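You operate a simulated robot arm through the tools that you are given. There is no shell and no other tool. Be economical: measure what you need, move in short steps, check, and stop when the job is done.

The job below is to be done with a simulated robot arm. You get a single attempt, and the scene is never put back.

TASK
Wrap both for posting: yellow band on the felt roll, striped sleeve on the tall carton.
Fine: lift the roll out of the slack green band first, and lay that band on the pull-out shelf.

It is judged by the outcome, as a careful person would: the job done as asked, and still so three seconds after it is handed in. It fails if anything else is knocked over, pushed out of place, dropped, spilled or broken.

THE ROBOT
A 6-joint arm with a two-finger parallel gripper, fixed in place. Base frame: the origin is at the foot of the arm, x ahead of it, y to its left, z up; the work surface is at about z = 720. Units: mm, rad, N and s.
With the tool pointing down near the work surface it reaches from about 220 to 620 mm from the base axis. Its first joint turns from -1.152 to 1.152 rad. Payload 2.7 kg.
The tool frame sits at the grasp point between the pads (the TCP): z along the fingers, y along the line on which they close. The tips reach 23 mm beyond it. Largest opening 94 mm; finger width 38, thickness 10; the body of the gripper, 54 by 96 mm, starts 39 mm behind the TCP.
Orientation is that of the tool frame in the base frame, as [roll, pitch, yaw] about the fixed x, y, z axes, in that order (R = Rz(yaw) Ry(pitch) Rx(roll)). With the fingers straight down and closing along the base's y, the tool's x points along the base's -x, its y along +y and its z along -z.

THE INTERFACE
- The arm moves only by the tool send_rows. Its argument "series" is a list of rows, each an object of numbers (a shift or turn left out is 0, a gripper value left out holds the last): "x", "y", "z": the shift along the tool's x, y, z in mm; "ax", "ay", "az": the turn, a rotation vector about the tool's x, y, z in degrees; "fingers": the opening, from 0 (shut) to 1 (fully open). In form: [{"x": .., "y": .., "z": .., "ax": .., "ay": .., "az": .., "fingers": ..}, ...]. A call has 1 to 20 rows; each row is the pose to reach, as a shift and turn from the pose commanded when the call began, along the tool's axes at that moment. A row lasts 0.2 s, in which the tool goes at most 50 mm and 0.15 rad; a call with a longer step from one row to the next is refused whole, and so is a gripper value outside its range. Where a pose cannot be reached the arm comes as near as it can. A force on the tool above 40 N (or 10 N above the force at the start of the call, whichever is more), or a blocked arm, ends the call early, and 0.2 s more pass. Each finger travels about 45 mm/s and halts on what it meets, pressing with about 26 N; the grip force reading is that of the motor and also rises with nothing between the fingers. The clock runs only during rows and for 0.2 s after the last one: add rows that repeat a pose to give the fingers time. The reply holds the time, the measured pose of the TCP, the force on the tool along the base axes, the opening and the grip force, in the units named above and with some noise.
- Cameras (640 x 400 px; columns grow to the right, rows downward): "scene" is fixed at [78.3, -435.2, 1398.9]; the picture's right is [0.74, -0.67, 0.00], its down [-0.42, -0.46, -0.78] and it looks along [0.52, 0.58, -0.63] (base axes); focal length 261 px, centre (320, 200). "wrist" rides on the gripper at [-39, 0, -44] in the tool frame; the picture's right is [0.00, -1.00, 0.00], its down [0.97, 0.00, -0.24] and it looks along [0.24, 0.00, 0.97] (tool axes); focal length 218 px, centre (320, 200). There is no depth. A picture from a camera that has moved, and an enlarged one, comes with that camera's place and axes in the base frame and with its lens.
- snapshot(camera): a new picture of that camera. The clock stands still meanwhile.
- zoom(camera, box): a new picture of the part [left, top, right, bottom] of that camera's present view, enlarged. The clock stands still meanwhile.
- job_done(): hands the job in; it is judged then, once.

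Go step by step. Nothing tells you positions but the pictures and the camera data: compare them with the known pose of the tool, close in by small moves and look again before you grip or let go. The budget is 120 turns and 64 pictures, counting those below and the enlarged ones. Unless the task says otherwise, let go and move clear before handing in, and close with one line.

The tools are called after "Call:" by a JSON object that holds its "api" and its "payload". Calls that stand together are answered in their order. send_rows: Moves the arm, as the interface text tells. Its arguments: {"type":"object","properties":{"series":{"type":"array"}},"required":["series"]} The other tools are called the same way: snapshot (camera) takes a picture; zoom (camera, box) takes an enlarged picture of a part of a camera's view; job_done () hands the job in.

At the start:

```text
time: 0.0
tool_pos: [393.9, 172.7, 1089.3]
tcp_rot: [3.139, 0.001, 3.141]
ft_force: [-0.2, 0.7, 0.7]
grip_width: 93.9
grip_force: 0.0
```

scene: 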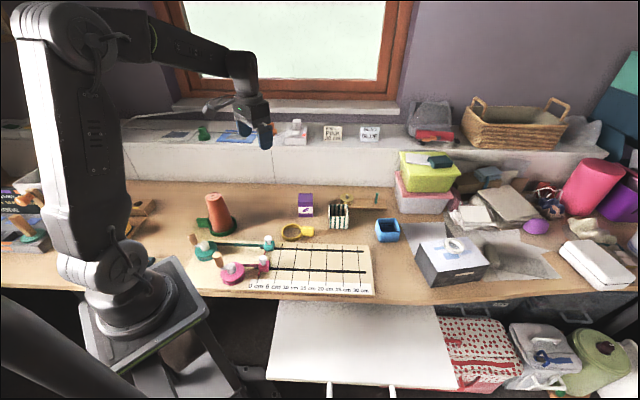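
wrist: 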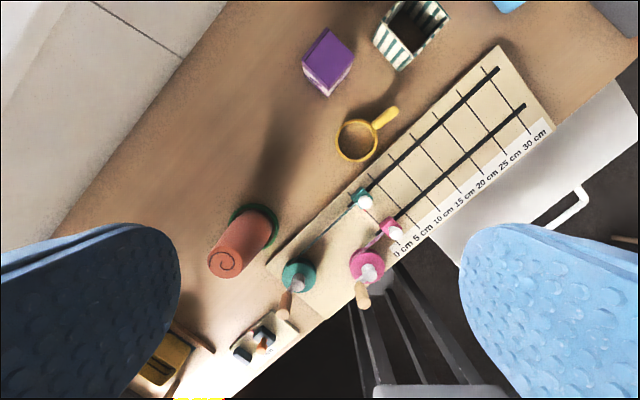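

I see the felt roll standing in a green band, a yellow band with a tab, a striped sleeve, a purple carton and a white pull-out shelf below the table edge. I'll zoom in for measurement.

Call:
{"api": "zoom", "payload": {"camera": "scene", "box": [180, 170, 420, 320]}}

Call:
{"api": "zoom", "payload": {"camera": "wrist", "box": [180, 0, 480, 300]}}

```text
2.67 times, centred on (300, 245) of scene
camera zoom: at [78.3, -435.2, 1398.9], right [0.74, -0.67, 0.0], down [-0.42, -0.46, -0.78], along [0.52, 0.58, -0.63], focal length 697 px, centre (373, 80)
```

zoom: 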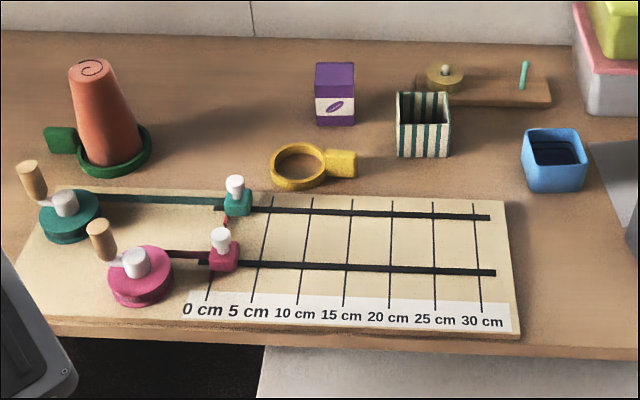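

```text
1.33 times, centred on (330, 150) of wrist
camera zoom: at [432.7, 173.6, 1133.4], right [0.0, -1.0, 0.0], down [-0.97, 0.0, 0.24], along [-0.24, 0.0, -0.97], focal length 291 px, centre (307, 267)
```

zoom: 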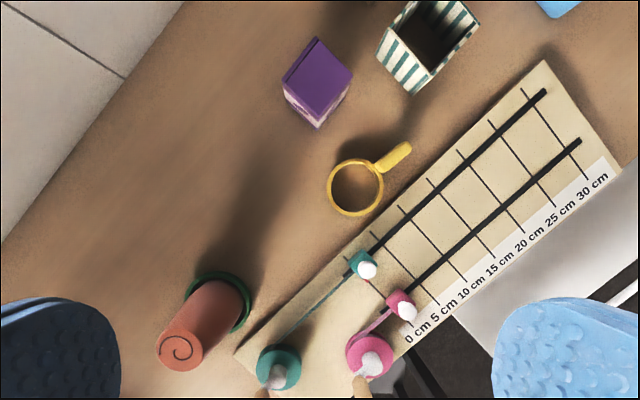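

Call:
{"api": "send_rows", "payload": {"series": [{"x": -30, "y": -25, "z": 25}, {"x": -60, "y": -50, "z": 50}, {"x": -90, "y": -70, "z": 75}, {"x": -120, "y": -90, "z": 100}, {"x": -130, "y": -90, "z": 120}, {"x": -130, "y": -90, "z": 120}]}}

Call:
{"api": "snapshot", "payload": {"camera": "wrist"}}

Call:
{"api": "zoom", "payload": {"camera": "scene", "box": [260, 175, 420, 275]}}

```text
time: 1.4
tool_pos: [525.9, 81.7, 971.2]
tcp_rot: [3.139, 0.0, -3.14]
ft_force: [-0.2, -0.4, 0.0]
grip_width: 93.9
grip_force: 0.1
```

```text
59 pictures are left
camera wrist: at [564.0, 83.9, 1013.3], right [0.0, -1.0, 0.0], down [-0.97, 0.0, 0.24], along [-0.24, 0.0, -0.97], focal length 218 px, centre (320, 200)
```

wrist: 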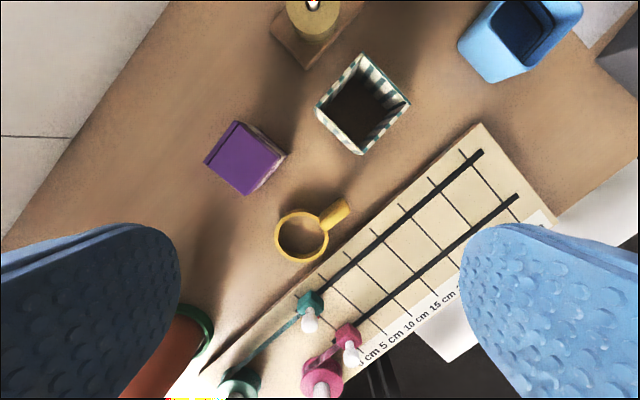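

```text
4.00 times, centred on (340, 225) of scene
camera zoom: at [78.3, -435.2, 1398.9], right [0.74, -0.67, 0.0], down [-0.42, -0.46, -0.78], along [0.52, 0.58, -0.63], focal length 1046 px, centre (240, 100)
```

zoom: 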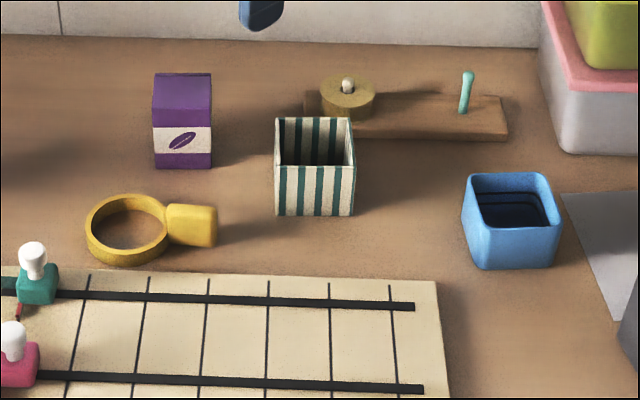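

Call:
{"api": "zoom", "payload": {"camera": "wrist", "box": [190, 40, 430, 270]}}

Call:
{"api": "zoom", "payload": {"camera": "scene", "box": [285, 185, 365, 235]}}

```text
1.74 times, centred on (310, 155) of wrist
camera zoom: at [564.0, 83.9, 1013.3], right [0.0, -1.0, 0.0], down [-0.97, 0.0, 0.24], along [-0.24, 0.0, -0.97], focal length 380 px, centre (337, 278)
```

zoom: 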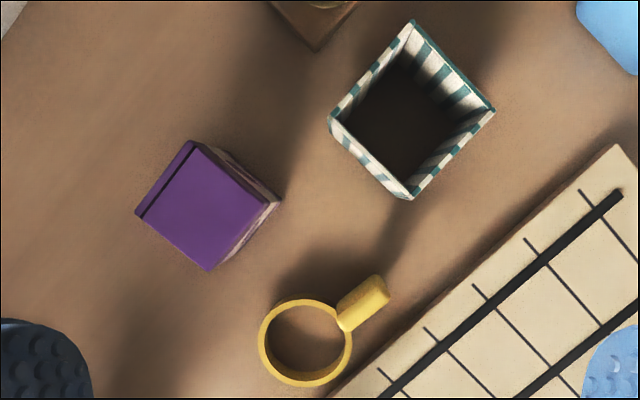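

```text
8.00 times, centred on (325, 210) of scene
camera zoom: at [78.3, -435.2, 1398.9], right [0.74, -0.67, 0.0], down [-0.42, -0.46, -0.78], along [0.52, 0.58, -0.63], focal length 2092 px, centre (280, 120)
```

zoom: 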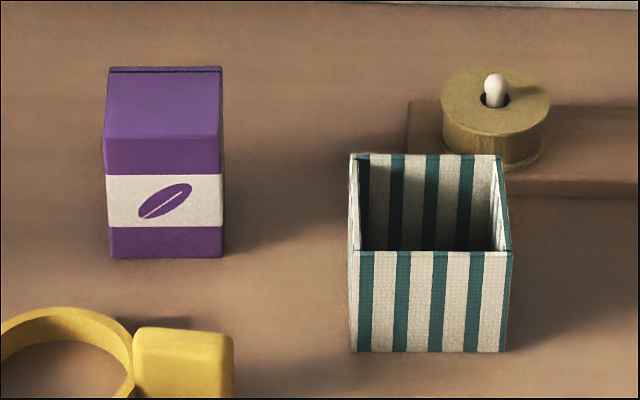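

Call:
{"api": "zoom", "payload": {"camera": "scene", "box": [185, 185, 265, 245]}}

Call:
{"api": "zoom", "payload": {"camera": "scene", "box": [250, 270, 470, 400]}}

```text
6.67 times, centred on (225, 215) of scene
camera zoom: at [78.3, -435.2, 1398.9], right [0.74, -0.67, 0.0], down [-0.42, -0.46, -0.78], along [0.52, 0.58, -0.63], focal length 1743 px, centre (953, 100)
```

zoom: 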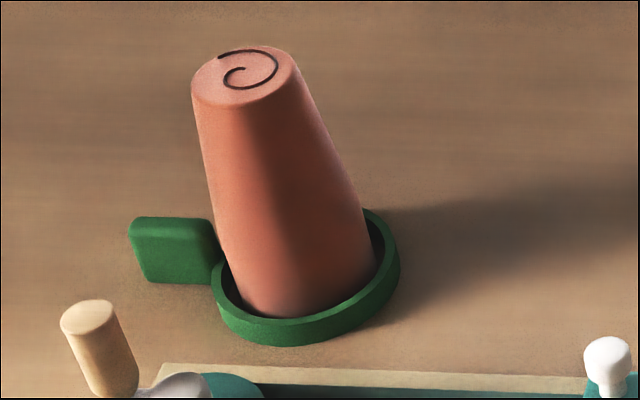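

```text
2.91 times, centred on (360, 335) of scene
camera zoom: at [78.3, -435.2, 1398.9], right [0.74, -0.67, 0.0], down [-0.42, -0.46, -0.78], along [0.52, 0.58, -0.63], focal length 761 px, centre (204, -193)
```

zoom: 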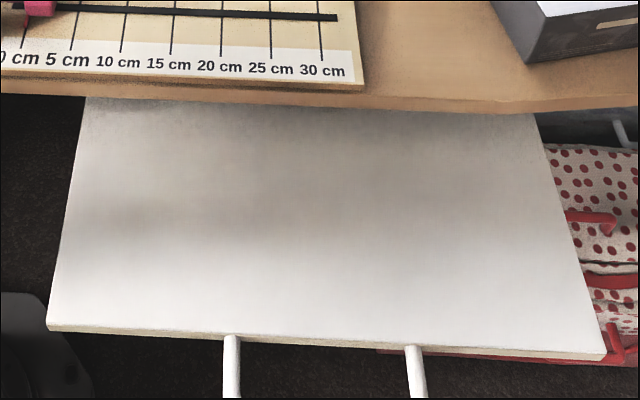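

Call:
{"api": "send_rows", "payload": {"series": [{"x": 30, "y": 26, "z": -10}, {"x": 60, "y": 53, "z": -20}, {"x": 90, "y": 80, "z": -30}, {"x": 120, "y": 106, "z": -30}, {"x": 150, "y": 133, "z": -30}, {"x": 180, "y": 159, "z": -30}, {"x": 210, "y": 185, "z": -30}, {"x": 230, "y": 205, "z": -30}, {"x": 246, "y": 216, "z": -30}, {"x": 246, "y": 216, "z": -30}]}}

Call:
{"api": "snapshot", "payload": {"camera": "wrist"}}

```text
time: 3.6
tool_pos: [275.3, 298.8, 999.9]
tcp_rot: [3.14, 0.001, 3.141]
ft_force: [-0.7, -0.5, -0.4]
grip_width: 94.0
grip_force: 0.1
```

```text
53 pictures are left
camera wrist: at [315.4, 299.2, 1043.5], right [0.0, -1.0, 0.0], down [-0.97, 0.0, 0.24], along [-0.24, 0.0, -0.97], focal length 218 px, centre (320, 200)
```

wrist: 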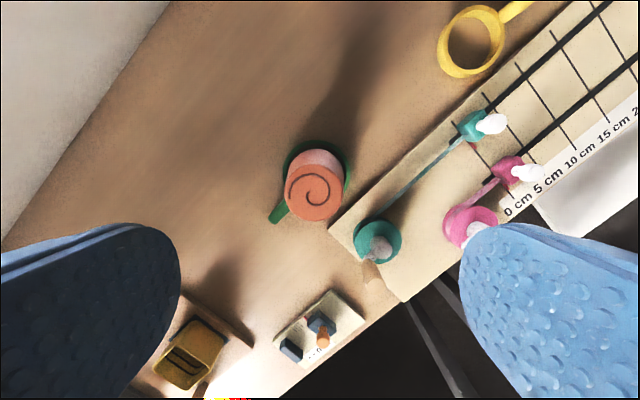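

Call:
{"api": "send_rows", "payload": {"series": [{"x": -2, "y": 5, "z": 40}, {"x": -2, "y": 5, "z": 80}, {"x": -2, "y": 5, "z": 115}, {"x": -2, "y": 5, "z": 140}, {"x": -2, "y": 5, "z": 155}, {"x": -2, "y": 5, "z": 160}, {"x": -2, "y": 5, "z": 160}]}}

Call:
{"api": "zoom", "payload": {"camera": "scene", "box": [165, 150, 285, 250]}}

Call:
{"api": "snapshot", "payload": {"camera": "wrist"}}

```text
time: 5.2
tool_pos: [279.1, 303.2, 841.6]
tcp_rot: [3.139, -0.001, -3.141]
ft_force: [0.8, -0.7, -0.6]
grip_width: 93.5
grip_force: 0.1
```

```text
4.00 times, centred on (225, 200) of scene
camera zoom: at [78.3, -435.2, 1398.9], right [0.74, -0.67, 0.0], down [-0.42, -0.46, -0.78], along [0.52, 0.58, -0.63], focal length 1046 px, centre (700, 200)
```

zoom: 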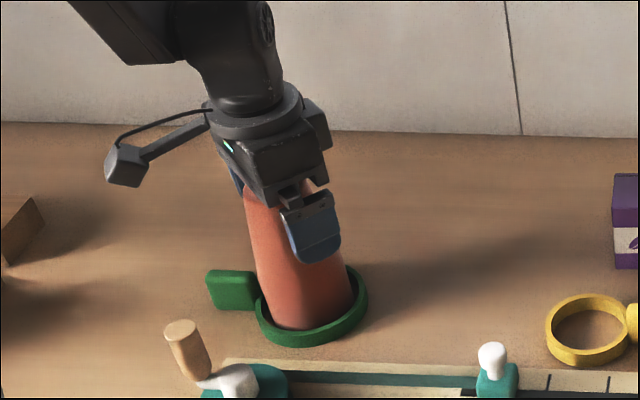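

```text
51 pictures are left
camera wrist: at [318.5, 303.8, 883.7], right [0.0, -1.0, 0.0], down [-0.97, 0.0, 0.24], along [-0.24, 0.0, -0.97], focal length 218 px, centre (320, 200)
```

wrist: 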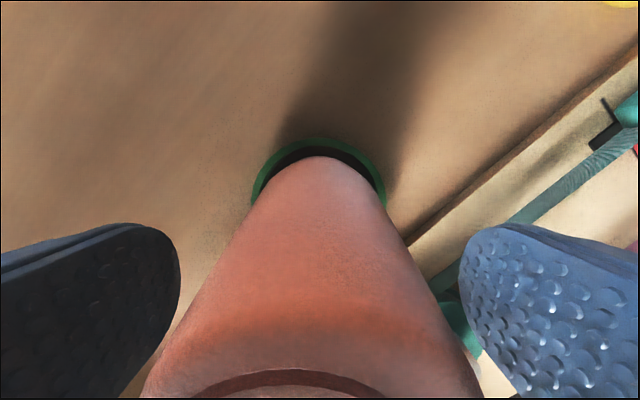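

Call:
{"api": "send_rows", "payload": {"series": [{"fingers": 0.45}, {"fingers": 0.3}, {"fingers": 0.3}, {"fingers": 0.3}, {"fingers": 0.3}, {"fingers": 0.3}]}}

```text
time: 6.6
tool_pos: [279.6, 302.9, 842.1]
tcp_rot: [3.14, 0.0, -3.14]
ft_force: [0.2, 2.9, 2.6]
grip_width: 59.6
grip_force: 25.8
```

Call:
{"api": "send_rows", "payload": {"series": [{"z": -10, "fingers": 0.3}, {"z": -25}, {"z": -45}, {"z": -65}, {"z": -65}]}}

Call:
{"api": "zoom", "payload": {"camera": "scene", "box": [165, 130, 325, 250]}}

```text
time: 7.8
tool_pos: [280.1, 303.2, 905.0]
tcp_rot: [3.139, 0.0, -3.141]
ft_force: [-0.1, -1.3, -2.3]
grip_width: 59.7
grip_force: 26.1
```

```text
3.33 times, centred on (245, 190) of scene
camera zoom: at [78.4, -435.2, 1398.9], right [0.74, -0.67, 0.0], down [-0.42, -0.46, -0.78], along [0.52, 0.58, -0.63], focal length 872 px, centre (570, 233)
```

zoom: 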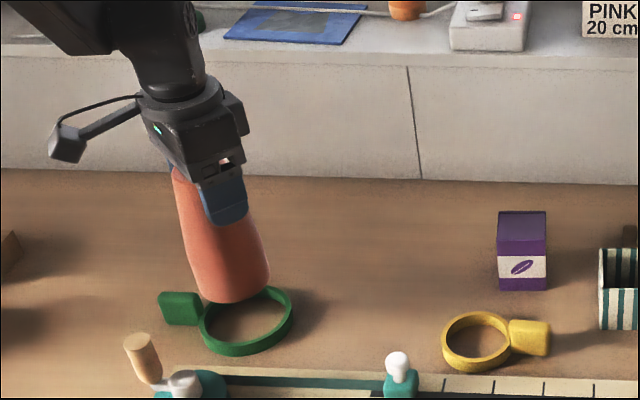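

Call:
{"api": "send_rows", "payload": {"series": [{"x": -25, "y": -12}, {"x": -50, "y": -24}, {"x": -75, "y": -36}, {"x": -95, "y": -44}, {"x": -105, "y": -48}, {"x": -105, "y": -48}, {"x": -105, "y": -48, "z": 25}, {"x": -105, "y": -48, "z": 45}, {"x": -105, "y": -48, "z": 55}, {"x": -105, "y": -48, "z": 60}, {"x": -105, "y": -48, "z": 62.5}, {"x": -105, "y": -48, "z": 62.5}]}}

Call:
{"api": "zoom", "payload": {"camera": "scene", "box": [185, 130, 345, 250]}}

```text
time: 10.4
tool_pos: [384.2, 256.9, 843.2]
tcp_rot: [3.14, 0.0, 3.14]
ft_force: [0.9, -0.2, -3.2]
grip_width: 59.5
grip_force: 26.4
```

```text
3.33 times, centred on (265, 190) of scene
camera zoom: at [78.4, -435.2, 1398.9], right [0.74, -0.67, 0.0], down [-0.42, -0.46, -0.78], along [0.52, 0.58, -0.63], focal length 872 px, centre (503, 233)
```

zoom: 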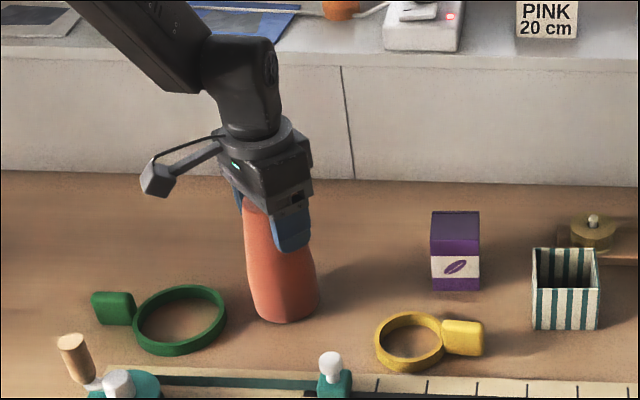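

Call:
{"api": "send_rows", "payload": {"series": [{"z": 0.8}, {"z": 1.6}, {"z": 1.6}]}}

```text
time: 11.2
tool_pos: [385.4, 256.2, 840.7]
tcp_rot: [3.14, 0.0, -3.141]
ft_force: [-3.2, 0.0, 5.0]
grip_width: 59.4
grip_force: 26.3
```

Contact is felt (force turned upward), so the roll is standing. I open and rise, then look.

Call:
{"api": "send_rows", "payload": {"series": [{"fingers": 0.7}, {"fingers": 1.0}, {"fingers": 1.0}, {"fingers": 1.0}, {"z": -30}, {"z": -70}, {"z": -110}, {"z": -150}, {"z": -150}]}}

Call:
{"api": "snapshot", "payload": {"camera": "wrist"}}

Call:
{"api": "zoom", "payload": {"camera": "scene", "box": [185, 170, 345, 270]}}

```text
time: 13.2
tool_pos: [382.2, 255.9, 991.5]
tcp_rot: [3.14, 0.0, 3.141]
ft_force: [0.5, 0.1, 0.4]
grip_width: 94.2
grip_force: 0.0
```

```text
48 pictures are left
camera wrist: at [421.6, 256.8, 1034.0], right [0.0, -1.0, 0.0], down [-0.97, 0.0, 0.24], along [-0.24, 0.0, -0.97], focal length 218 px, centre (320, 200)
```

wrist: 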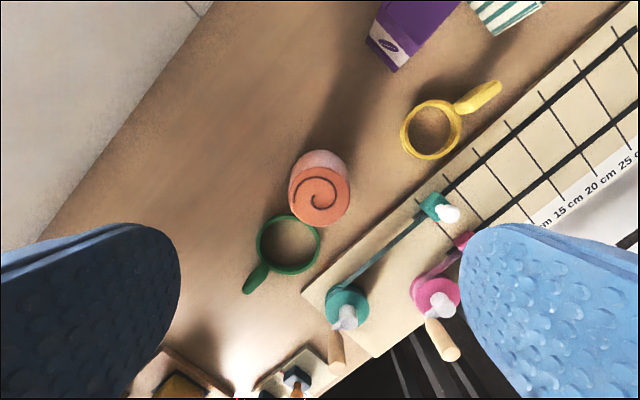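

```text
4.00 times, centred on (265, 220) of scene
camera zoom: at [78.3, -435.2, 1398.9], right [0.74, -0.67, 0.0], down [-0.42, -0.46, -0.78], along [0.52, 0.58, -0.63], focal length 1046 px, centre (540, 120)
```

zoom: 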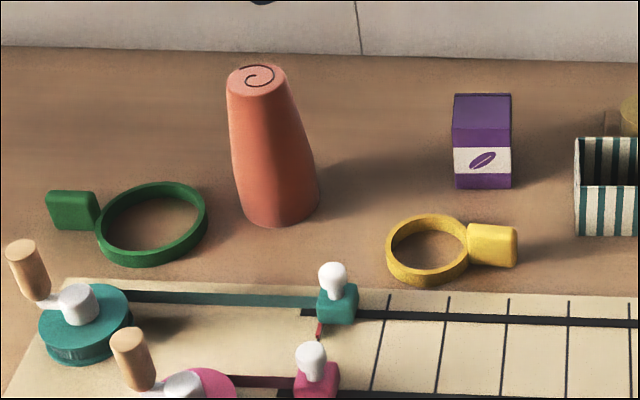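

Call:
{"api": "send_rows", "payload": {"series": [{"x": 32, "y": 19, "az": 8.4}, {"x": 64, "y": 38, "az": 16.8}, {"x": 96, "y": 57, "az": 25.2}, {"x": 128, "y": 77, "az": 33.6}, {"x": 160, "y": 97, "az": 42}, {"x": 160, "y": 97, "z": 40, "az": 42}, {"x": 160, "y": 97, "z": 80, "az": 42}, {"x": 160, "y": 97, "z": 120, "az": 42}, {"x": 160, "y": 97, "z": 150, "az": 42, "fingers": 0.6}, {"x": 160, "y": 97, "z": 150, "az": 42, "fingers": 0.6}]}}

Call:
{"api": "snapshot", "payload": {"camera": "wrist"}}

```text
time: 15.4
tool_pos: [226.7, 350.7, 840.3]
tcp_rot: [3.14, -0.003, 2.408]
ft_force: [-0.1, -0.2, -0.1]
grip_width: 56.4
grip_force: 0.0
out of reach, approached as far as the arm can: row 5, 6, 7, 8, 9, 10
```

```text
46 pictures are left
camera wrist: at [257.2, 325.4, 883.7], right [-0.67, -0.74, 0.0], down [-0.72, 0.65, 0.24], along [-0.18, 0.16, -0.97], focal length 218 px, centre (320, 200)
```

wrist: 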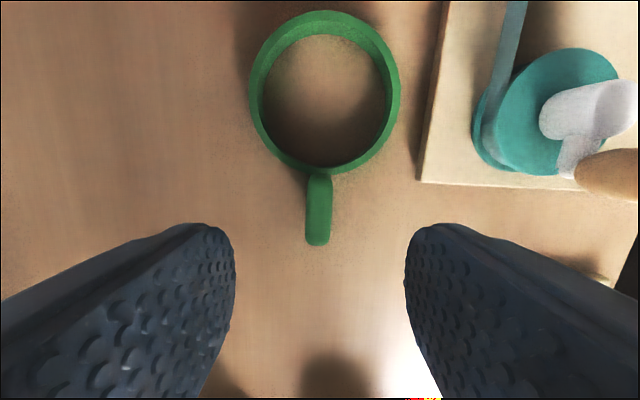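

Call:
{"api": "send_rows", "payload": {"series": [{"z": 30}, {"z": 60}, {"z": 80}, {"z": 90}, {"z": 92}, {"z": 92}]}}

Call:
{"api": "snapshot", "payload": {"camera": "wrist"}}

```text
time: 16.8
tool_pos: [230.3, 351.3, 748.4]
tcp_rot: [3.138, -0.001, 2.409]
ft_force: [-0.8, 0.0, 0.3]
grip_width: 56.5
grip_force: 0.0
```

```text
45 pictures are left
camera wrist: at [258.7, 325.6, 792.3], right [-0.67, -0.74, 0.0], down [-0.72, 0.65, 0.24], along [-0.18, 0.16, -0.97], focal length 218 px, centre (320, 200)
```

wrist: 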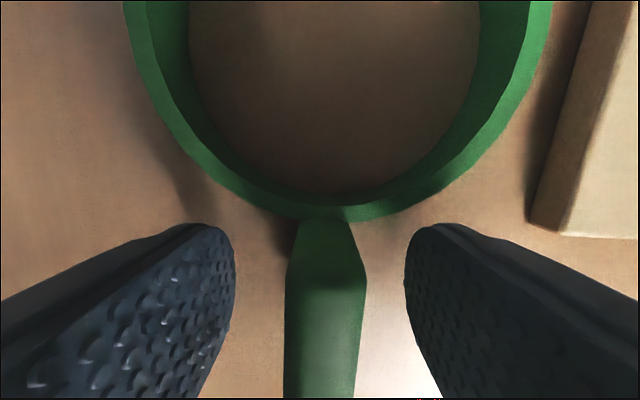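

Call:
{"api": "send_rows", "payload": {"series": [{"x": 3}, {"x": 3, "fingers": 0.3}, {"x": 3, "fingers": 0.1}, {"x": 3, "fingers": 0.1}, {"x": 3, "fingers": 0.1}, {"x": 3, "fingers": 0.1}]}}

Call:
{"api": "snapshot", "payload": {"camera": "wrist"}}

```text
time: 18.2
tool_pos: [228.6, 352.7, 750.0]
tcp_rot: [-3.14, -0.004, 2.407]
ft_force: [-0.3, 0.6, 1.2]
grip_width: 15.2
grip_force: 26.2
```

```text
44 pictures are left
camera wrist: at [257.9, 327.0, 792.6], right [-0.67, -0.74, 0.0], down [-0.72, 0.65, 0.24], along [-0.18, 0.16, -0.97], focal length 218 px, centre (320, 200)
```

wrist: 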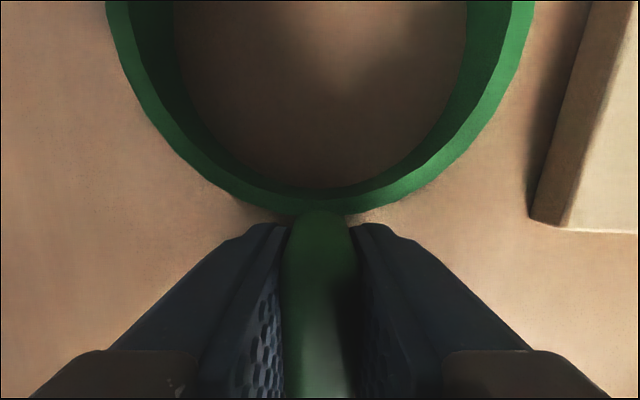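

Call:
{"api": "send_rows", "payload": {"series": [{"z": -10}, {"z": -40}, {"z": -80}, {"z": -120}, {"z": -160}, {"z": -195}, {"z": -195}, {"z": -195, "x": -32, "y": -26}, {"z": -195, "x": -64, "y": -53}]}}

Call:
{"api": "snapshot", "payload": {"camera": "wrist"}}

```text
time: 20.2
tool_pos: [238.3, 271.7, 944.5]
tcp_rot: [3.139, -0.002, 2.41]
ft_force: [-0.3, -0.2, -0.5]
grip_width: 14.7
grip_force: 26.5
out of reach, approached as far as the arm can: row 3
```

```text
43 pictures are left
camera wrist: at [267.7, 246.1, 987.5], right [-0.67, -0.74, 0.0], down [-0.72, 0.65, 0.24], along [-0.18, 0.16, -0.97], focal length 218 px, centre (320, 200)
```

wrist: 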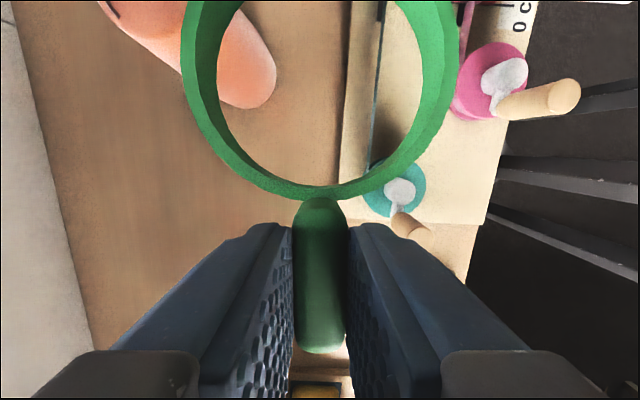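

Call:
{"api": "send_rows", "payload": {"series": [{"x": -32, "y": -26}, {"x": -64, "y": -53}, {"x": -96, "y": -79}, {"x": -128, "y": -106}, {"x": -160, "y": -132}, {"x": -192, "y": -158}, {"x": -224, "y": -185}, {"x": -256, "y": -211}, {"x": -288, "y": -237}, {"x": -320, "y": -265}, {"x": -349, "y": -289}, {"x": -349, "y": -289}]}}

Call:
{"api": "snapshot", "payload": {"camera": "wrist"}}

Call:
{"api": "snapshot", "payload": {"camera": "scene"}}

```text
time: 22.8
tool_pos: [308.1, -180.0, 945.6]
tcp_rot: [3.14, 0.0, 2.409]
ft_force: [0.6, 0.3, 0.8]
grip_width: 15.2
grip_force: 26.2
```

```text
42 pictures are left
camera wrist: at [337.2, -204.7, 988.6], right [-0.67, -0.74, 0.0], down [-0.72, 0.65, 0.24], along [-0.18, 0.16, -0.97], focal length 218 px, centre (320, 200)
```

wrist: 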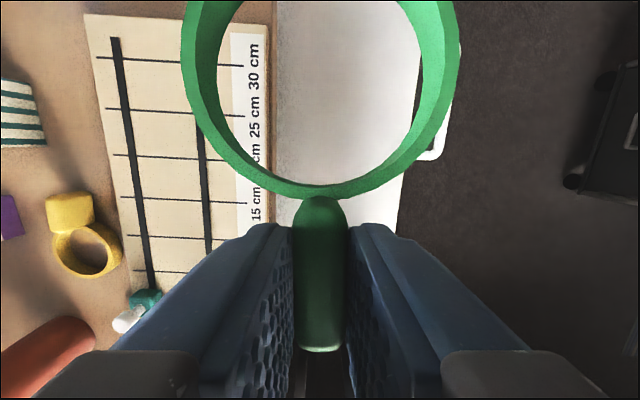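

```text
41 pictures are left
```

scene: 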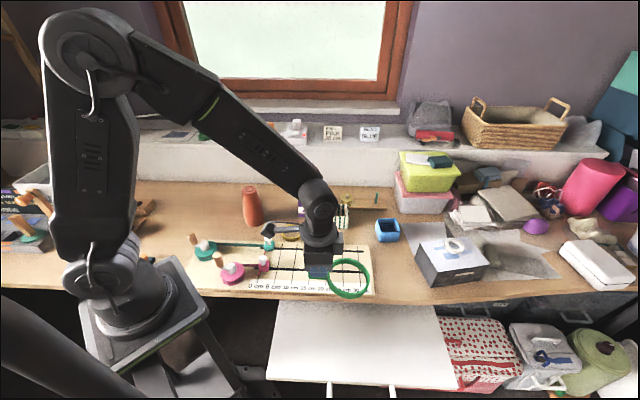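

Call:
{"api": "send_rows", "payload": {"series": [{"y": -34}, {"y": -34, "z": 45}, {"y": -34, "z": 90}, {"y": -34, "z": 135}, {"y": -34, "z": 175}, {"y": -34, "z": 205}, {"y": -34, "z": 220}, {"y": -34, "z": 220}]}}

Call:
{"api": "zoom", "payload": {"camera": "scene", "box": [250, 230, 470, 400]}}

Call:
{"api": "snapshot", "payload": {"camera": "wrist"}}

```text
time: 24.6
tool_pos: [284.2, -203.1, 723.3]
tcp_rot: [3.14, 0.0, 2.407]
ft_force: [-0.4, 0.2, 0.5]
grip_width: 14.9
grip_force: 25.8
```

```text
2.35 times, centred on (360, 315) of scene
camera zoom: at [78.3, -435.2, 1398.9], right [0.74, -0.67, 0.0], down [-0.42, -0.46, -0.78], along [0.52, 0.58, -0.63], focal length 615 px, centre (226, -71)
```

zoom: 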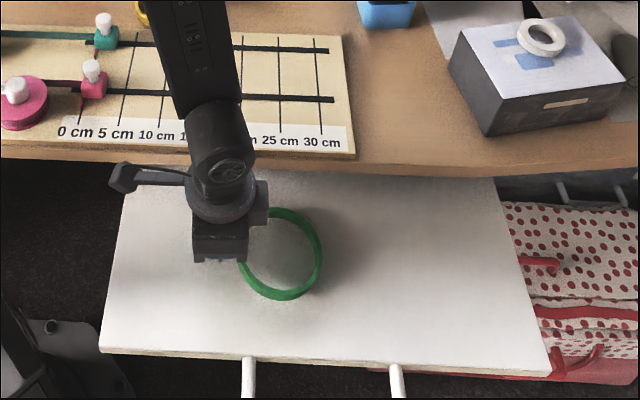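

```text
39 pictures are left
camera wrist: at [313.4, -227.1, 766.5], right [-0.67, -0.74, 0.0], down [-0.72, 0.65, 0.24], along [-0.18, 0.16, -0.97], focal length 218 px, centre (320, 200)
```

wrist: 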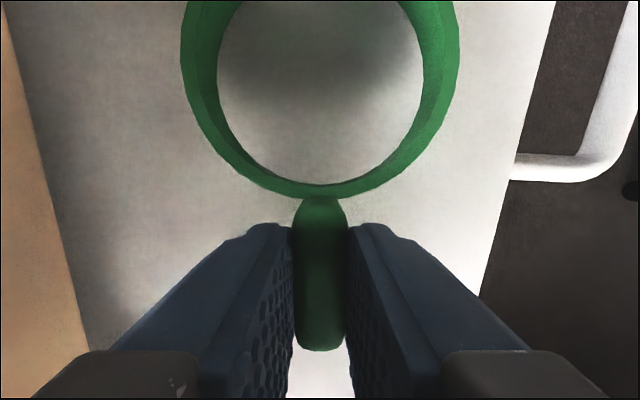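

Call:
{"api": "send_rows", "payload": {"series": [{"z": 10}, {"z": 18}, {"z": 24}, {"z": 24}]}}

Call:
{"api": "zoom", "payload": {"camera": "scene", "box": [300, 270, 400, 340]}}

```text
time: 25.3
tool_pos: [283.4, -200.6, 708.3]
tcp_rot: [-3.141, -0.004, 2.41]
ft_force: [-1.9, 3.7, 10.1]
grip_width: 15.0
grip_force: 26.1
stopped in row 3: the force on the tool passed its limit (the readings are from after the stop); the commanded pose is now the measured one
```

```text
5.71 times, centred on (350, 305) of scene
camera zoom: at [78.2, -435.1, 1398.9], right [0.74, -0.67, 0.0], down [-0.42, -0.46, -0.78], along [0.52, 0.58, -0.63], focal length 1494 px, centre (149, -400)
```

zoom: 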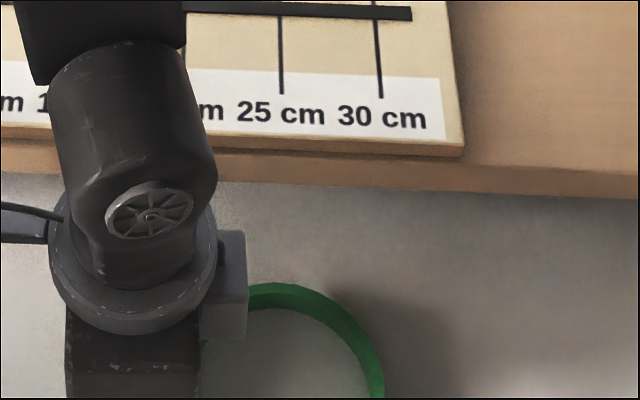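

Call:
{"api": "snapshot", "payload": {"camera": "wrist"}}

Call:
{"api": "snapshot", "payload": {"camera": "scene"}}

```text
37 pictures are left
camera wrist: at [312.3, -226.3, 750.0], right [-0.67, -0.74, 0.0], down [-0.72, 0.65, 0.24], along [-0.18, 0.16, -0.97], focal length 218 px, centre (320, 200)
```

wrist: 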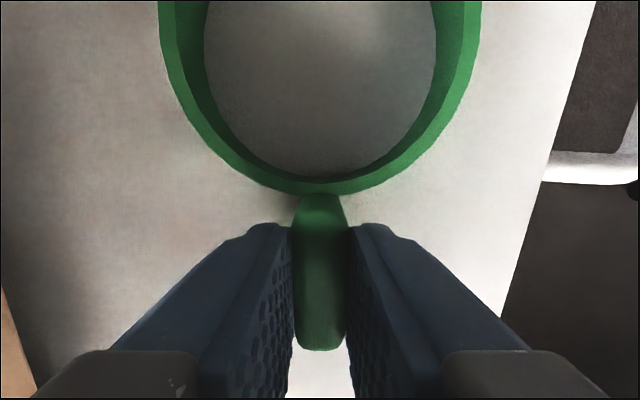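

```text
36 pictures are left
```

scene: 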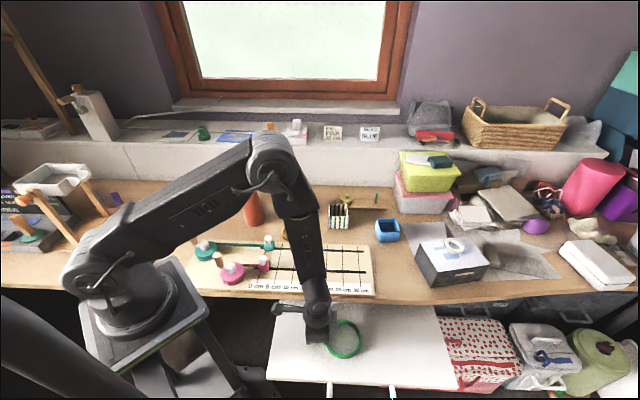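

Call:
{"api": "send_rows", "payload": {"series": [{"fingers": 0.2}, {"fingers": 0.35}, {"fingers": 0.5}, {"fingers": 0.5}, {"fingers": 0.5}]}}

Call:
{"api": "snapshot", "payload": {"camera": "wrist"}}

```text
time: 26.5
tool_pos: [282.9, -200.8, 706.9]
tcp_rot: [3.141, -0.005, 2.413]
ft_force: [0.2, -0.6, -0.7]
grip_width: 47.2
grip_force: 0.1
```

```text
35 pictures are left
camera wrist: at [312.5, -226.6, 749.7], right [-0.67, -0.74, 0.0], down [-0.72, 0.65, 0.24], along [-0.18, 0.16, -0.97], focal length 218 px, centre (320, 200)
```

wrist: 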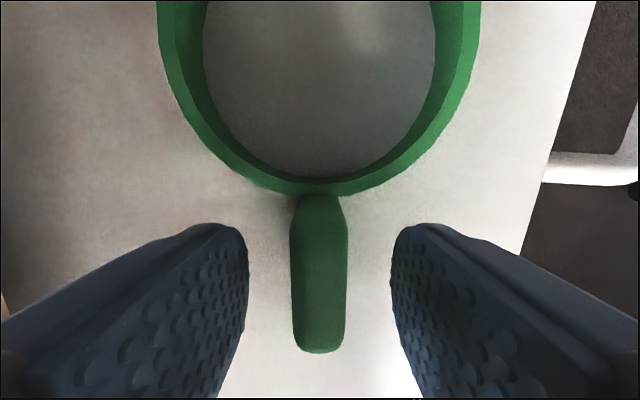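

Call:
{"api": "send_rows", "payload": {"series": [{"z": -20}, {"z": -60}, {"z": -100}, {"z": -150}, {"z": -200}, {"x": 4, "y": 41, "z": -200}, {"x": 8, "y": 82, "z": -200}, {"x": 12, "y": 123, "z": -200}, {"x": 16, "y": 164, "z": -200}, {"x": 20, "y": 205, "z": -200}, {"x": 24, "y": 246, "z": -200}, {"x": 28, "y": 287, "z": -180}, {"x": 29, "y": 328, "z": -160}, {"x": 29, "y": 328, "z": -150}, {"x": 29, "y": 328, "z": -150}]}}

Call:
{"api": "snapshot", "payload": {"camera": "wrist"}}

Call:
{"api": "snapshot", "payload": {"camera": "scene"}}

```text
time: 29.7
tool_pos: [481.8, 62.5, 857.8]
tcp_rot: [3.141, -0.004, 2.411]
ft_force: [-0.4, 1.3, -0.7]
grip_width: 47.0
grip_force: 0.1
```

```text
34 pictures are left
camera wrist: at [511.4, 36.6, 901.0], right [-0.67, -0.74, 0.0], down [-0.72, 0.65, 0.24], along [-0.18, 0.16, -0.97], focal length 218 px, centre (320, 200)
```

wrist: 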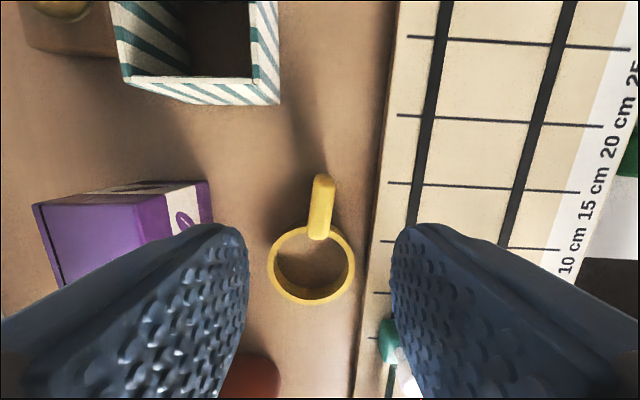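

```text
33 pictures are left
```

scene: 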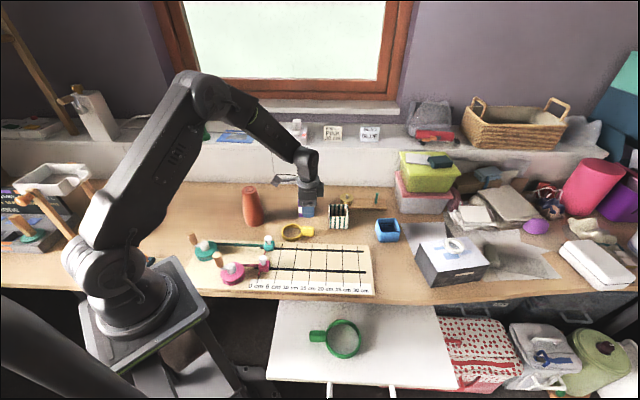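

Call:
{"api": "send_rows", "payload": {"series": [{"x": -8, "y": 1, "z": 20, "az": 6}, {"x": -8, "y": 1, "z": 50, "az": 6}, {"x": -8, "y": 1, "z": 65, "az": 6}, {"x": -8, "y": 1, "z": 65, "az": 6}]}}

Call:
{"api": "snapshot", "payload": {"camera": "wrist"}}

```text
time: 30.7
tool_pos: [489.6, 57.6, 791.4]
tcp_rot: [-3.141, -0.003, 2.304]
ft_force: [0.7, 0.4, 0.1]
grip_width: 46.8
grip_force: 0.1
```

```text
32 pictures are left
camera wrist: at [515.3, 29.0, 834.1], right [-0.74, -0.67, 0.0], down [-0.65, 0.72, 0.24], along [-0.16, 0.18, -0.97], focal length 218 px, centre (320, 200)
```

wrist: 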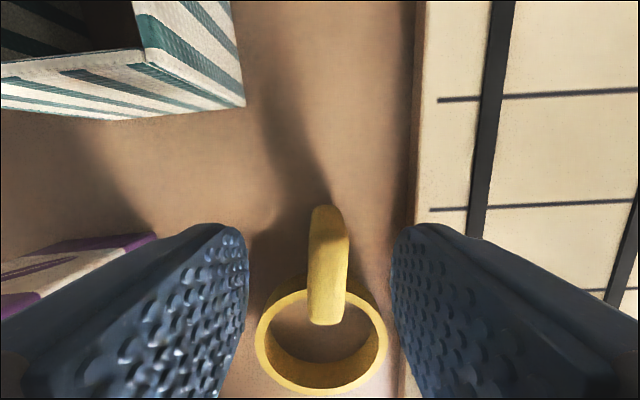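

Call:
{"api": "send_rows", "payload": {"series": [{"z": 15}, {"z": 30}, {"z": 40}, {"z": 41}, {"z": 41}]}}

Call:
{"api": "snapshot", "payload": {"camera": "wrist"}}

```text
time: 31.9
tool_pos: [487.8, 56.6, 751.2]
tcp_rot: [-3.14, -0.005, 2.306]
ft_force: [0.5, 0.0, 0.6]
grip_width: 46.9
grip_force: 0.0
```

```text
31 pictures are left
camera wrist: at [514.2, 28.6, 793.8], right [-0.74, -0.67, 0.0], down [-0.65, 0.72, 0.24], along [-0.16, 0.18, -0.97], focal length 218 px, centre (320, 200)
```

wrist: 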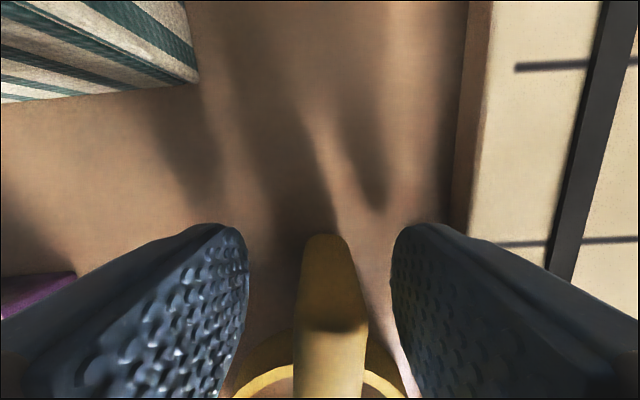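

Call:
{"api": "send_rows", "payload": {"series": [{"fingers": 0.35}, {"fingers": 0.1}, {"fingers": 0.1}, {"fingers": 0.1}, {"fingers": 0.1}, {"z": -10}, {"z": -25}, {"z": -25}]}}

Call:
{"api": "zoom", "payload": {"camera": "scene", "box": [230, 160, 390, 260]}}

```text
time: 33.7
tool_pos: [487.1, 56.4, 775.7]
tcp_rot: [3.141, -0.003, 2.305]
ft_force: [0.5, 0.6, 0.2]
grip_width: 15.2
grip_force: 26.0
```

```text
4.00 times, centred on (310, 210) of scene
camera zoom: at [78.3, -435.2, 1398.9], right [0.74, -0.67, 0.0], down [-0.42, -0.46, -0.78], along [0.52, 0.58, -0.63], focal length 1046 px, centre (360, 160)
```

zoom: 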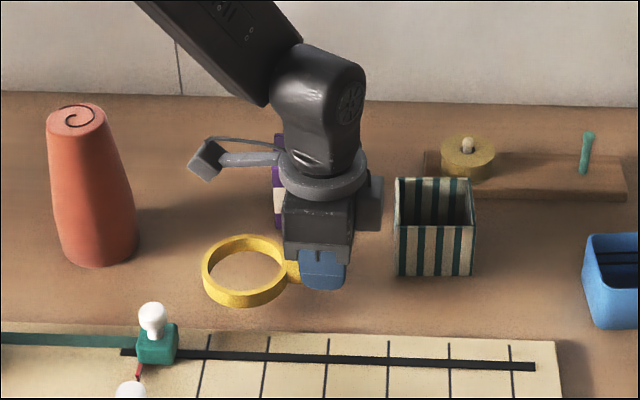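

Call:
{"api": "send_rows", "payload": {"series": [{"z": -40}, {"z": -80}, {"z": -120}, {"z": -138}, {"z": -138, "x": 35, "y": 14}, {"z": -138, "x": 70, "y": 28}, {"z": -138, "x": 105, "y": 42}, {"z": -138, "x": 135, "y": 54}, {"z": -138, "x": 150, "y": 60.6}, {"z": -138, "x": 150, "y": 60.6}, {"z": -138, "x": 150, "y": 60.6}]}}

Call:
{"api": "zoom", "payload": {"camera": "scene", "box": [210, 150, 330, 240]}}

Call:
{"api": "snapshot", "payload": {"camera": "wrist"}}

```text
time: 36.1
tool_pos: [431.0, 207.9, 913.1]
tcp_rot: [-3.14, -0.002, 2.304]
ft_force: [-0.2, -0.1, -1.2]
grip_width: 15.0
grip_force: 26.2
```

```text
4.44 times, centred on (270, 195) of scene
camera zoom: at [78.3, -435.2, 1398.9], right [0.74, -0.67, 0.0], down [-0.42, -0.46, -0.78], along [0.52, 0.58, -0.63], focal length 1162 px, centre (542, 222)
```

zoom: 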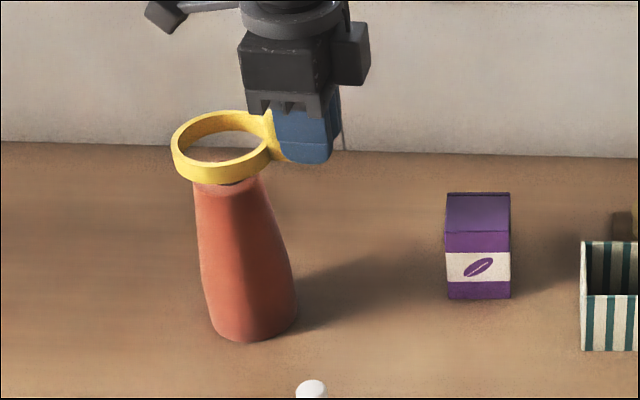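

```text
28 pictures are left
camera wrist: at [458.2, 179.5, 955.8], right [-0.74, -0.67, 0.0], down [-0.65, 0.72, 0.24], along [-0.16, 0.18, -0.97], focal length 218 px, centre (320, 200)
```

wrist: 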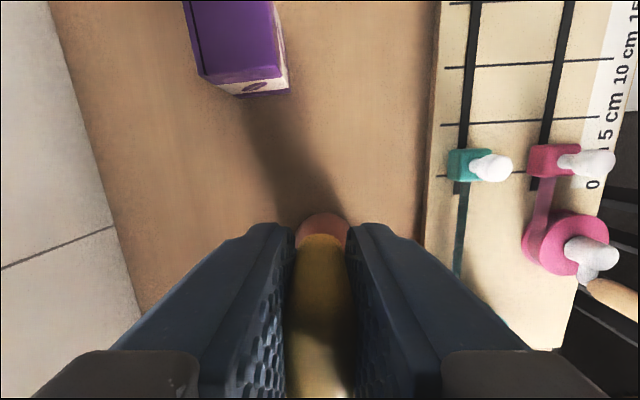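

Call:
{"api": "zoom", "payload": {"camera": "scene", "box": [235, 165, 285, 200]}}

```text
11.43 times, centred on (260, 182) of scene
camera zoom: at [78.3, -435.2, 1398.9], right [0.74, -0.67, 0.0], down [-0.42, -0.46, -0.78], along [0.52, 0.58, -0.63], focal length 2988 px, centre (1006, 400)
```

zoom: 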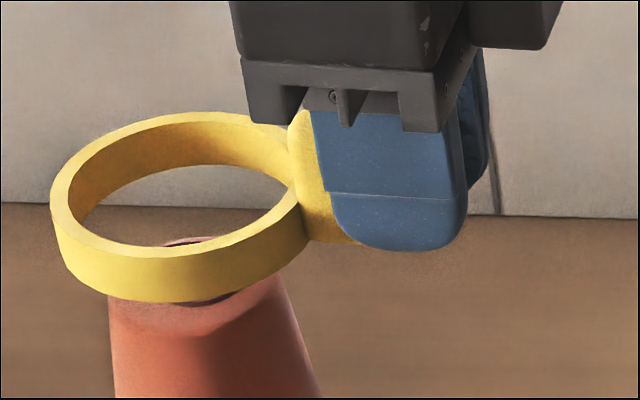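

Call:
{"api": "send_rows", "payload": {"series": [{"x": -1, "y": 2}, {"x": -1, "y": 2, "z": 10}, {"x": -1, "y": 2, "z": 20}, {"x": -1, "y": 2, "z": 27}, {"x": -1, "y": 2, "z": 33}, {"x": -1, "y": 2, "z": 33}]}}

Call:
{"api": "zoom", "payload": {"camera": "scene", "box": [225, 165, 305, 225]}}

```text
time: 37.5
tool_pos: [434.4, 210.2, 881.2]
tcp_rot: [-3.14, -0.004, 2.305]
ft_force: [0.0, -0.8, 0.9]
grip_width: 15.1
grip_force: 26.4
```

```text
6.67 times, centred on (265, 195) of scene
camera zoom: at [78.3, -435.2, 1398.9], right [0.74, -0.67, 0.0], down [-0.42, -0.46, -0.78], along [0.52, 0.58, -0.63], focal length 1743 px, centre (687, 233)
```

zoom: 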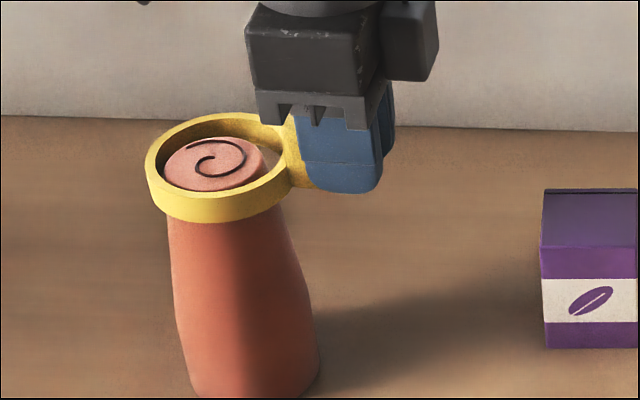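

Call:
{"api": "send_rows", "payload": {"series": [{"x": 2.5, "y": 1.5}, {"x": 2.5, "y": 1.5, "z": 7}, {"x": 2.5, "y": 1.5, "z": 14}, {"x": 2.5, "y": 1.5, "z": 14}]}}

Call:
{"api": "zoom", "payload": {"camera": "scene", "box": [235, 170, 285, 205]}}

```text
time: 38.5
tool_pos: [432.4, 211.9, 866.8]
tcp_rot: [-3.141, -0.003, 2.306]
ft_force: [-1.5, -0.2, 0.1]
grip_width: 15.1
grip_force: 26.1
```

```text
11.43 times, centred on (260, 188) of scene
camera zoom: at [78.3, -435.2, 1398.8], right [0.74, -0.67, 0.0], down [-0.42, -0.46, -0.78], along [0.52, 0.58, -0.63], focal length 2988 px, centre (1006, 343)
```

zoom: 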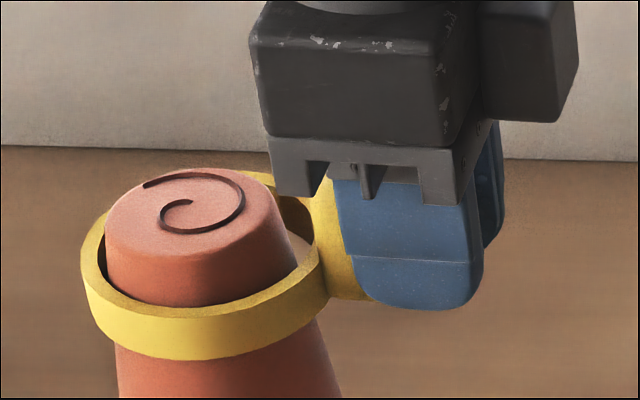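

Call:
{"api": "send_rows", "payload": {"series": [{"x": 2, "y": -2}, {"x": 2, "y": -2, "z": 7}, {"x": 2, "y": -2, "z": 14}, {"x": 2, "y": -2, "z": 14}]}}

Call:
{"api": "zoom", "payload": {"camera": "scene", "box": [235, 170, 285, 205]}}

```text
time: 39.5
tool_pos: [431.0, 211.0, 854.4]
tcp_rot: [3.141, -0.005, 2.307]
ft_force: [-0.9, -2.4, 1.5]
grip_width: 15.2
grip_force: 25.6
```

```text
11.43 times, centred on (260, 188) of scene
camera zoom: at [78.3, -435.2, 1398.8], right [0.74, -0.67, 0.0], down [-0.42, -0.46, -0.78], along [0.52, 0.58, -0.63], focal length 2988 px, centre (1006, 343)
```

zoom: 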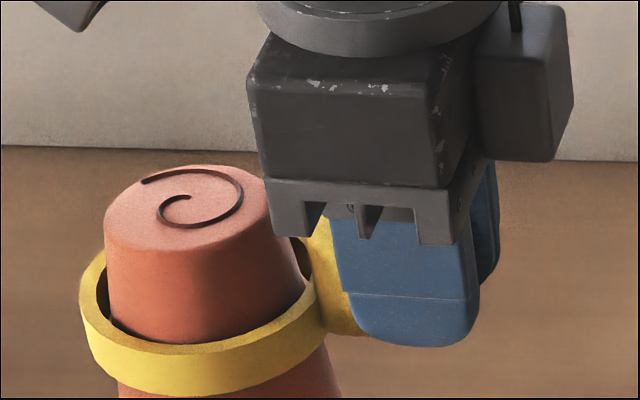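

Call:
{"api": "send_rows", "payload": {"series": [{"z": 5}, {"z": 10}, {"z": 10}]}}

Call:
{"api": "zoom", "payload": {"camera": "scene", "box": [225, 175, 305, 230]}}

```text
time: 40.3
tool_pos: [431.4, 212.4, 844.9]
tcp_rot: [-3.141, -0.003, 2.305]
ft_force: [-0.6, -1.1, 0.9]
grip_width: 15.3
grip_force: 25.8
```

```text
7.27 times, centred on (265, 202) of scene
camera zoom: at [78.3, -435.2, 1398.8], right [0.74, -0.67, 0.0], down [-0.42, -0.46, -0.78], along [0.52, 0.58, -0.63], focal length 1901 px, centre (720, 182)
```

zoom: 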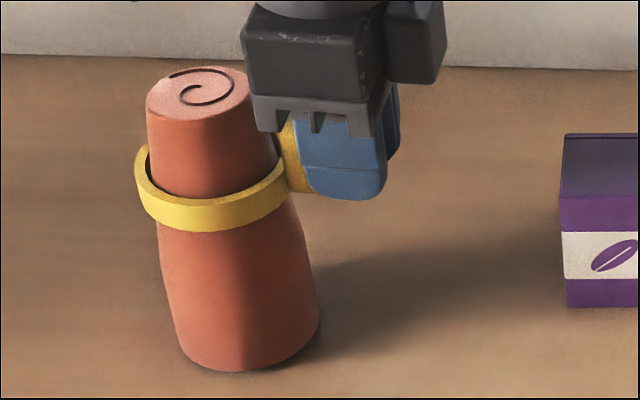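

Call:
{"api": "send_rows", "payload": {"series": [{"z": 4}, {"z": 8}, {"z": 8}]}}

```text
time: 41.1
tool_pos: [431.1, 212.4, 835.9]
tcp_rot: [-3.141, -0.005, 2.306]
ft_force: [-1.2, -0.8, 0.9]
grip_width: 15.0
grip_force: 25.7
```

Call:
{"api": "send_rows", "payload": {"series": [{"z": 4}, {"z": 8}, {"z": 8}]}}

Call:
{"api": "zoom", "payload": {"camera": "scene", "box": [225, 175, 305, 230]}}

```text
time: 41.9
tool_pos: [431.4, 212.8, 828.6]
tcp_rot: [3.14, -0.004, 2.306]
ft_force: [-3.1, -4.0, 11.0]
grip_width: 15.0
grip_force: 26.0
```

```text
7.27 times, centred on (265, 202) of scene
camera zoom: at [78.1, -435.4, 1398.8], right [0.74, -0.67, 0.0], down [-0.42, -0.46, -0.78], along [0.52, 0.58, -0.63], focal length 1901 px, centre (720, 182)
```

zoom: 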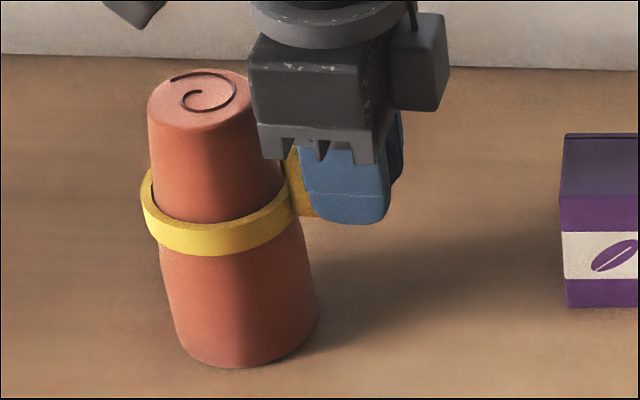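

Call:
{"api": "send_rows", "payload": {"series": [{"z": -3}, {"z": -3, "y": -2}, {"z": 0, "y": -2}, {"z": 0, "y": -2}]}}

Call:
{"api": "zoom", "payload": {"camera": "scene", "box": [225, 175, 305, 230]}}

```text
time: 42.9
tool_pos: [430.5, 211.9, 827.8]
tcp_rot: [3.14, -0.005, 2.305]
ft_force: [-1.4, -2.9, 6.5]
grip_width: 15.0
grip_force: 25.8
```

```text
7.27 times, centred on (265, 202) of scene
camera zoom: at [78.2, -435.3, 1398.8], right [0.74, -0.67, 0.0], down [-0.42, -0.46, -0.78], along [0.52, 0.58, -0.63], focal length 1901 px, centre (720, 182)
```

zoom: 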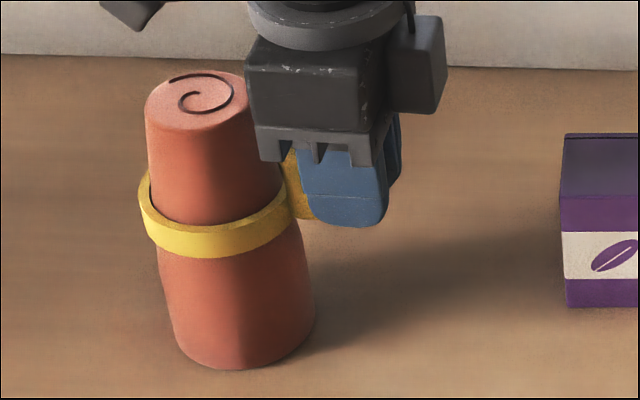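

Call:
{"api": "send_rows", "payload": {"series": [{"z": 2, "y": -1}, {"z": 4, "y": -1}, {"z": 4, "y": -1}]}}

Call:
{"api": "zoom", "payload": {"camera": "scene", "box": [225, 175, 305, 230]}}

```text
time: 43.7
tool_pos: [430.0, 211.1, 824.7]
tcp_rot: [3.139, -0.003, 2.304]
ft_force: [3.2, -2.8, 17.8]
grip_width: 15.1
grip_force: 25.9
```

```text
7.27 times, centred on (265, 202) of scene
camera zoom: at [78.2, -435.4, 1398.8], right [0.74, -0.67, 0.0], down [-0.42, -0.46, -0.78], along [0.52, 0.58, -0.63], focal length 1901 px, centre (720, 182)
```

zoom: 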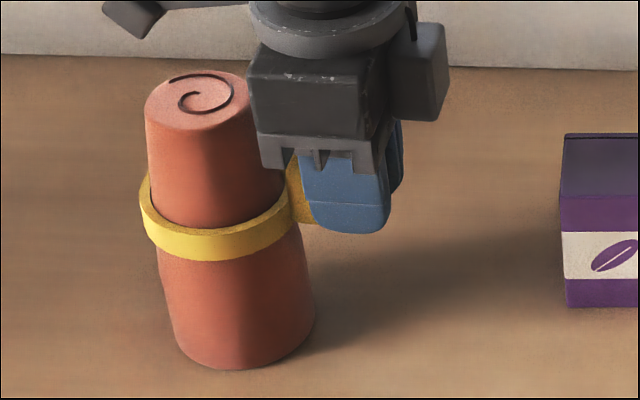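

Call:
{"api": "send_rows", "payload": {"series": [{"z": -1.5}, {"z": -1.5}, {"z": -1.5, "fingers": 0.25}, {"z": -1.5, "fingers": 0.35}, {"z": -1.5, "fingers": 0.4}, {"z": -1.5, "fingers": 0.4}]}}

Call:
{"api": "zoom", "payload": {"camera": "scene", "box": [225, 175, 305, 230]}}

```text
time: 45.1
tool_pos: [428.5, 210.7, 826.2]
tcp_rot: [3.141, -0.004, 2.305]
ft_force: [-1.0, -0.6, 0.8]
grip_width: 37.8
grip_force: 0.0
```

```text
7.27 times, centred on (265, 202) of scene
camera zoom: at [78.3, -435.2, 1398.9], right [0.74, -0.67, 0.0], down [-0.42, -0.46, -0.78], along [0.52, 0.58, -0.63], focal length 1901 px, centre (720, 182)
```

zoom: 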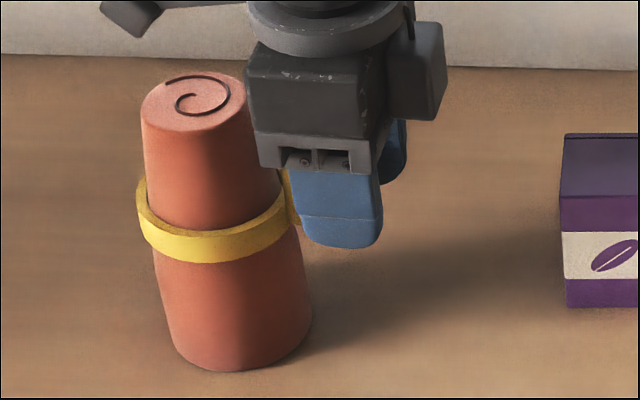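

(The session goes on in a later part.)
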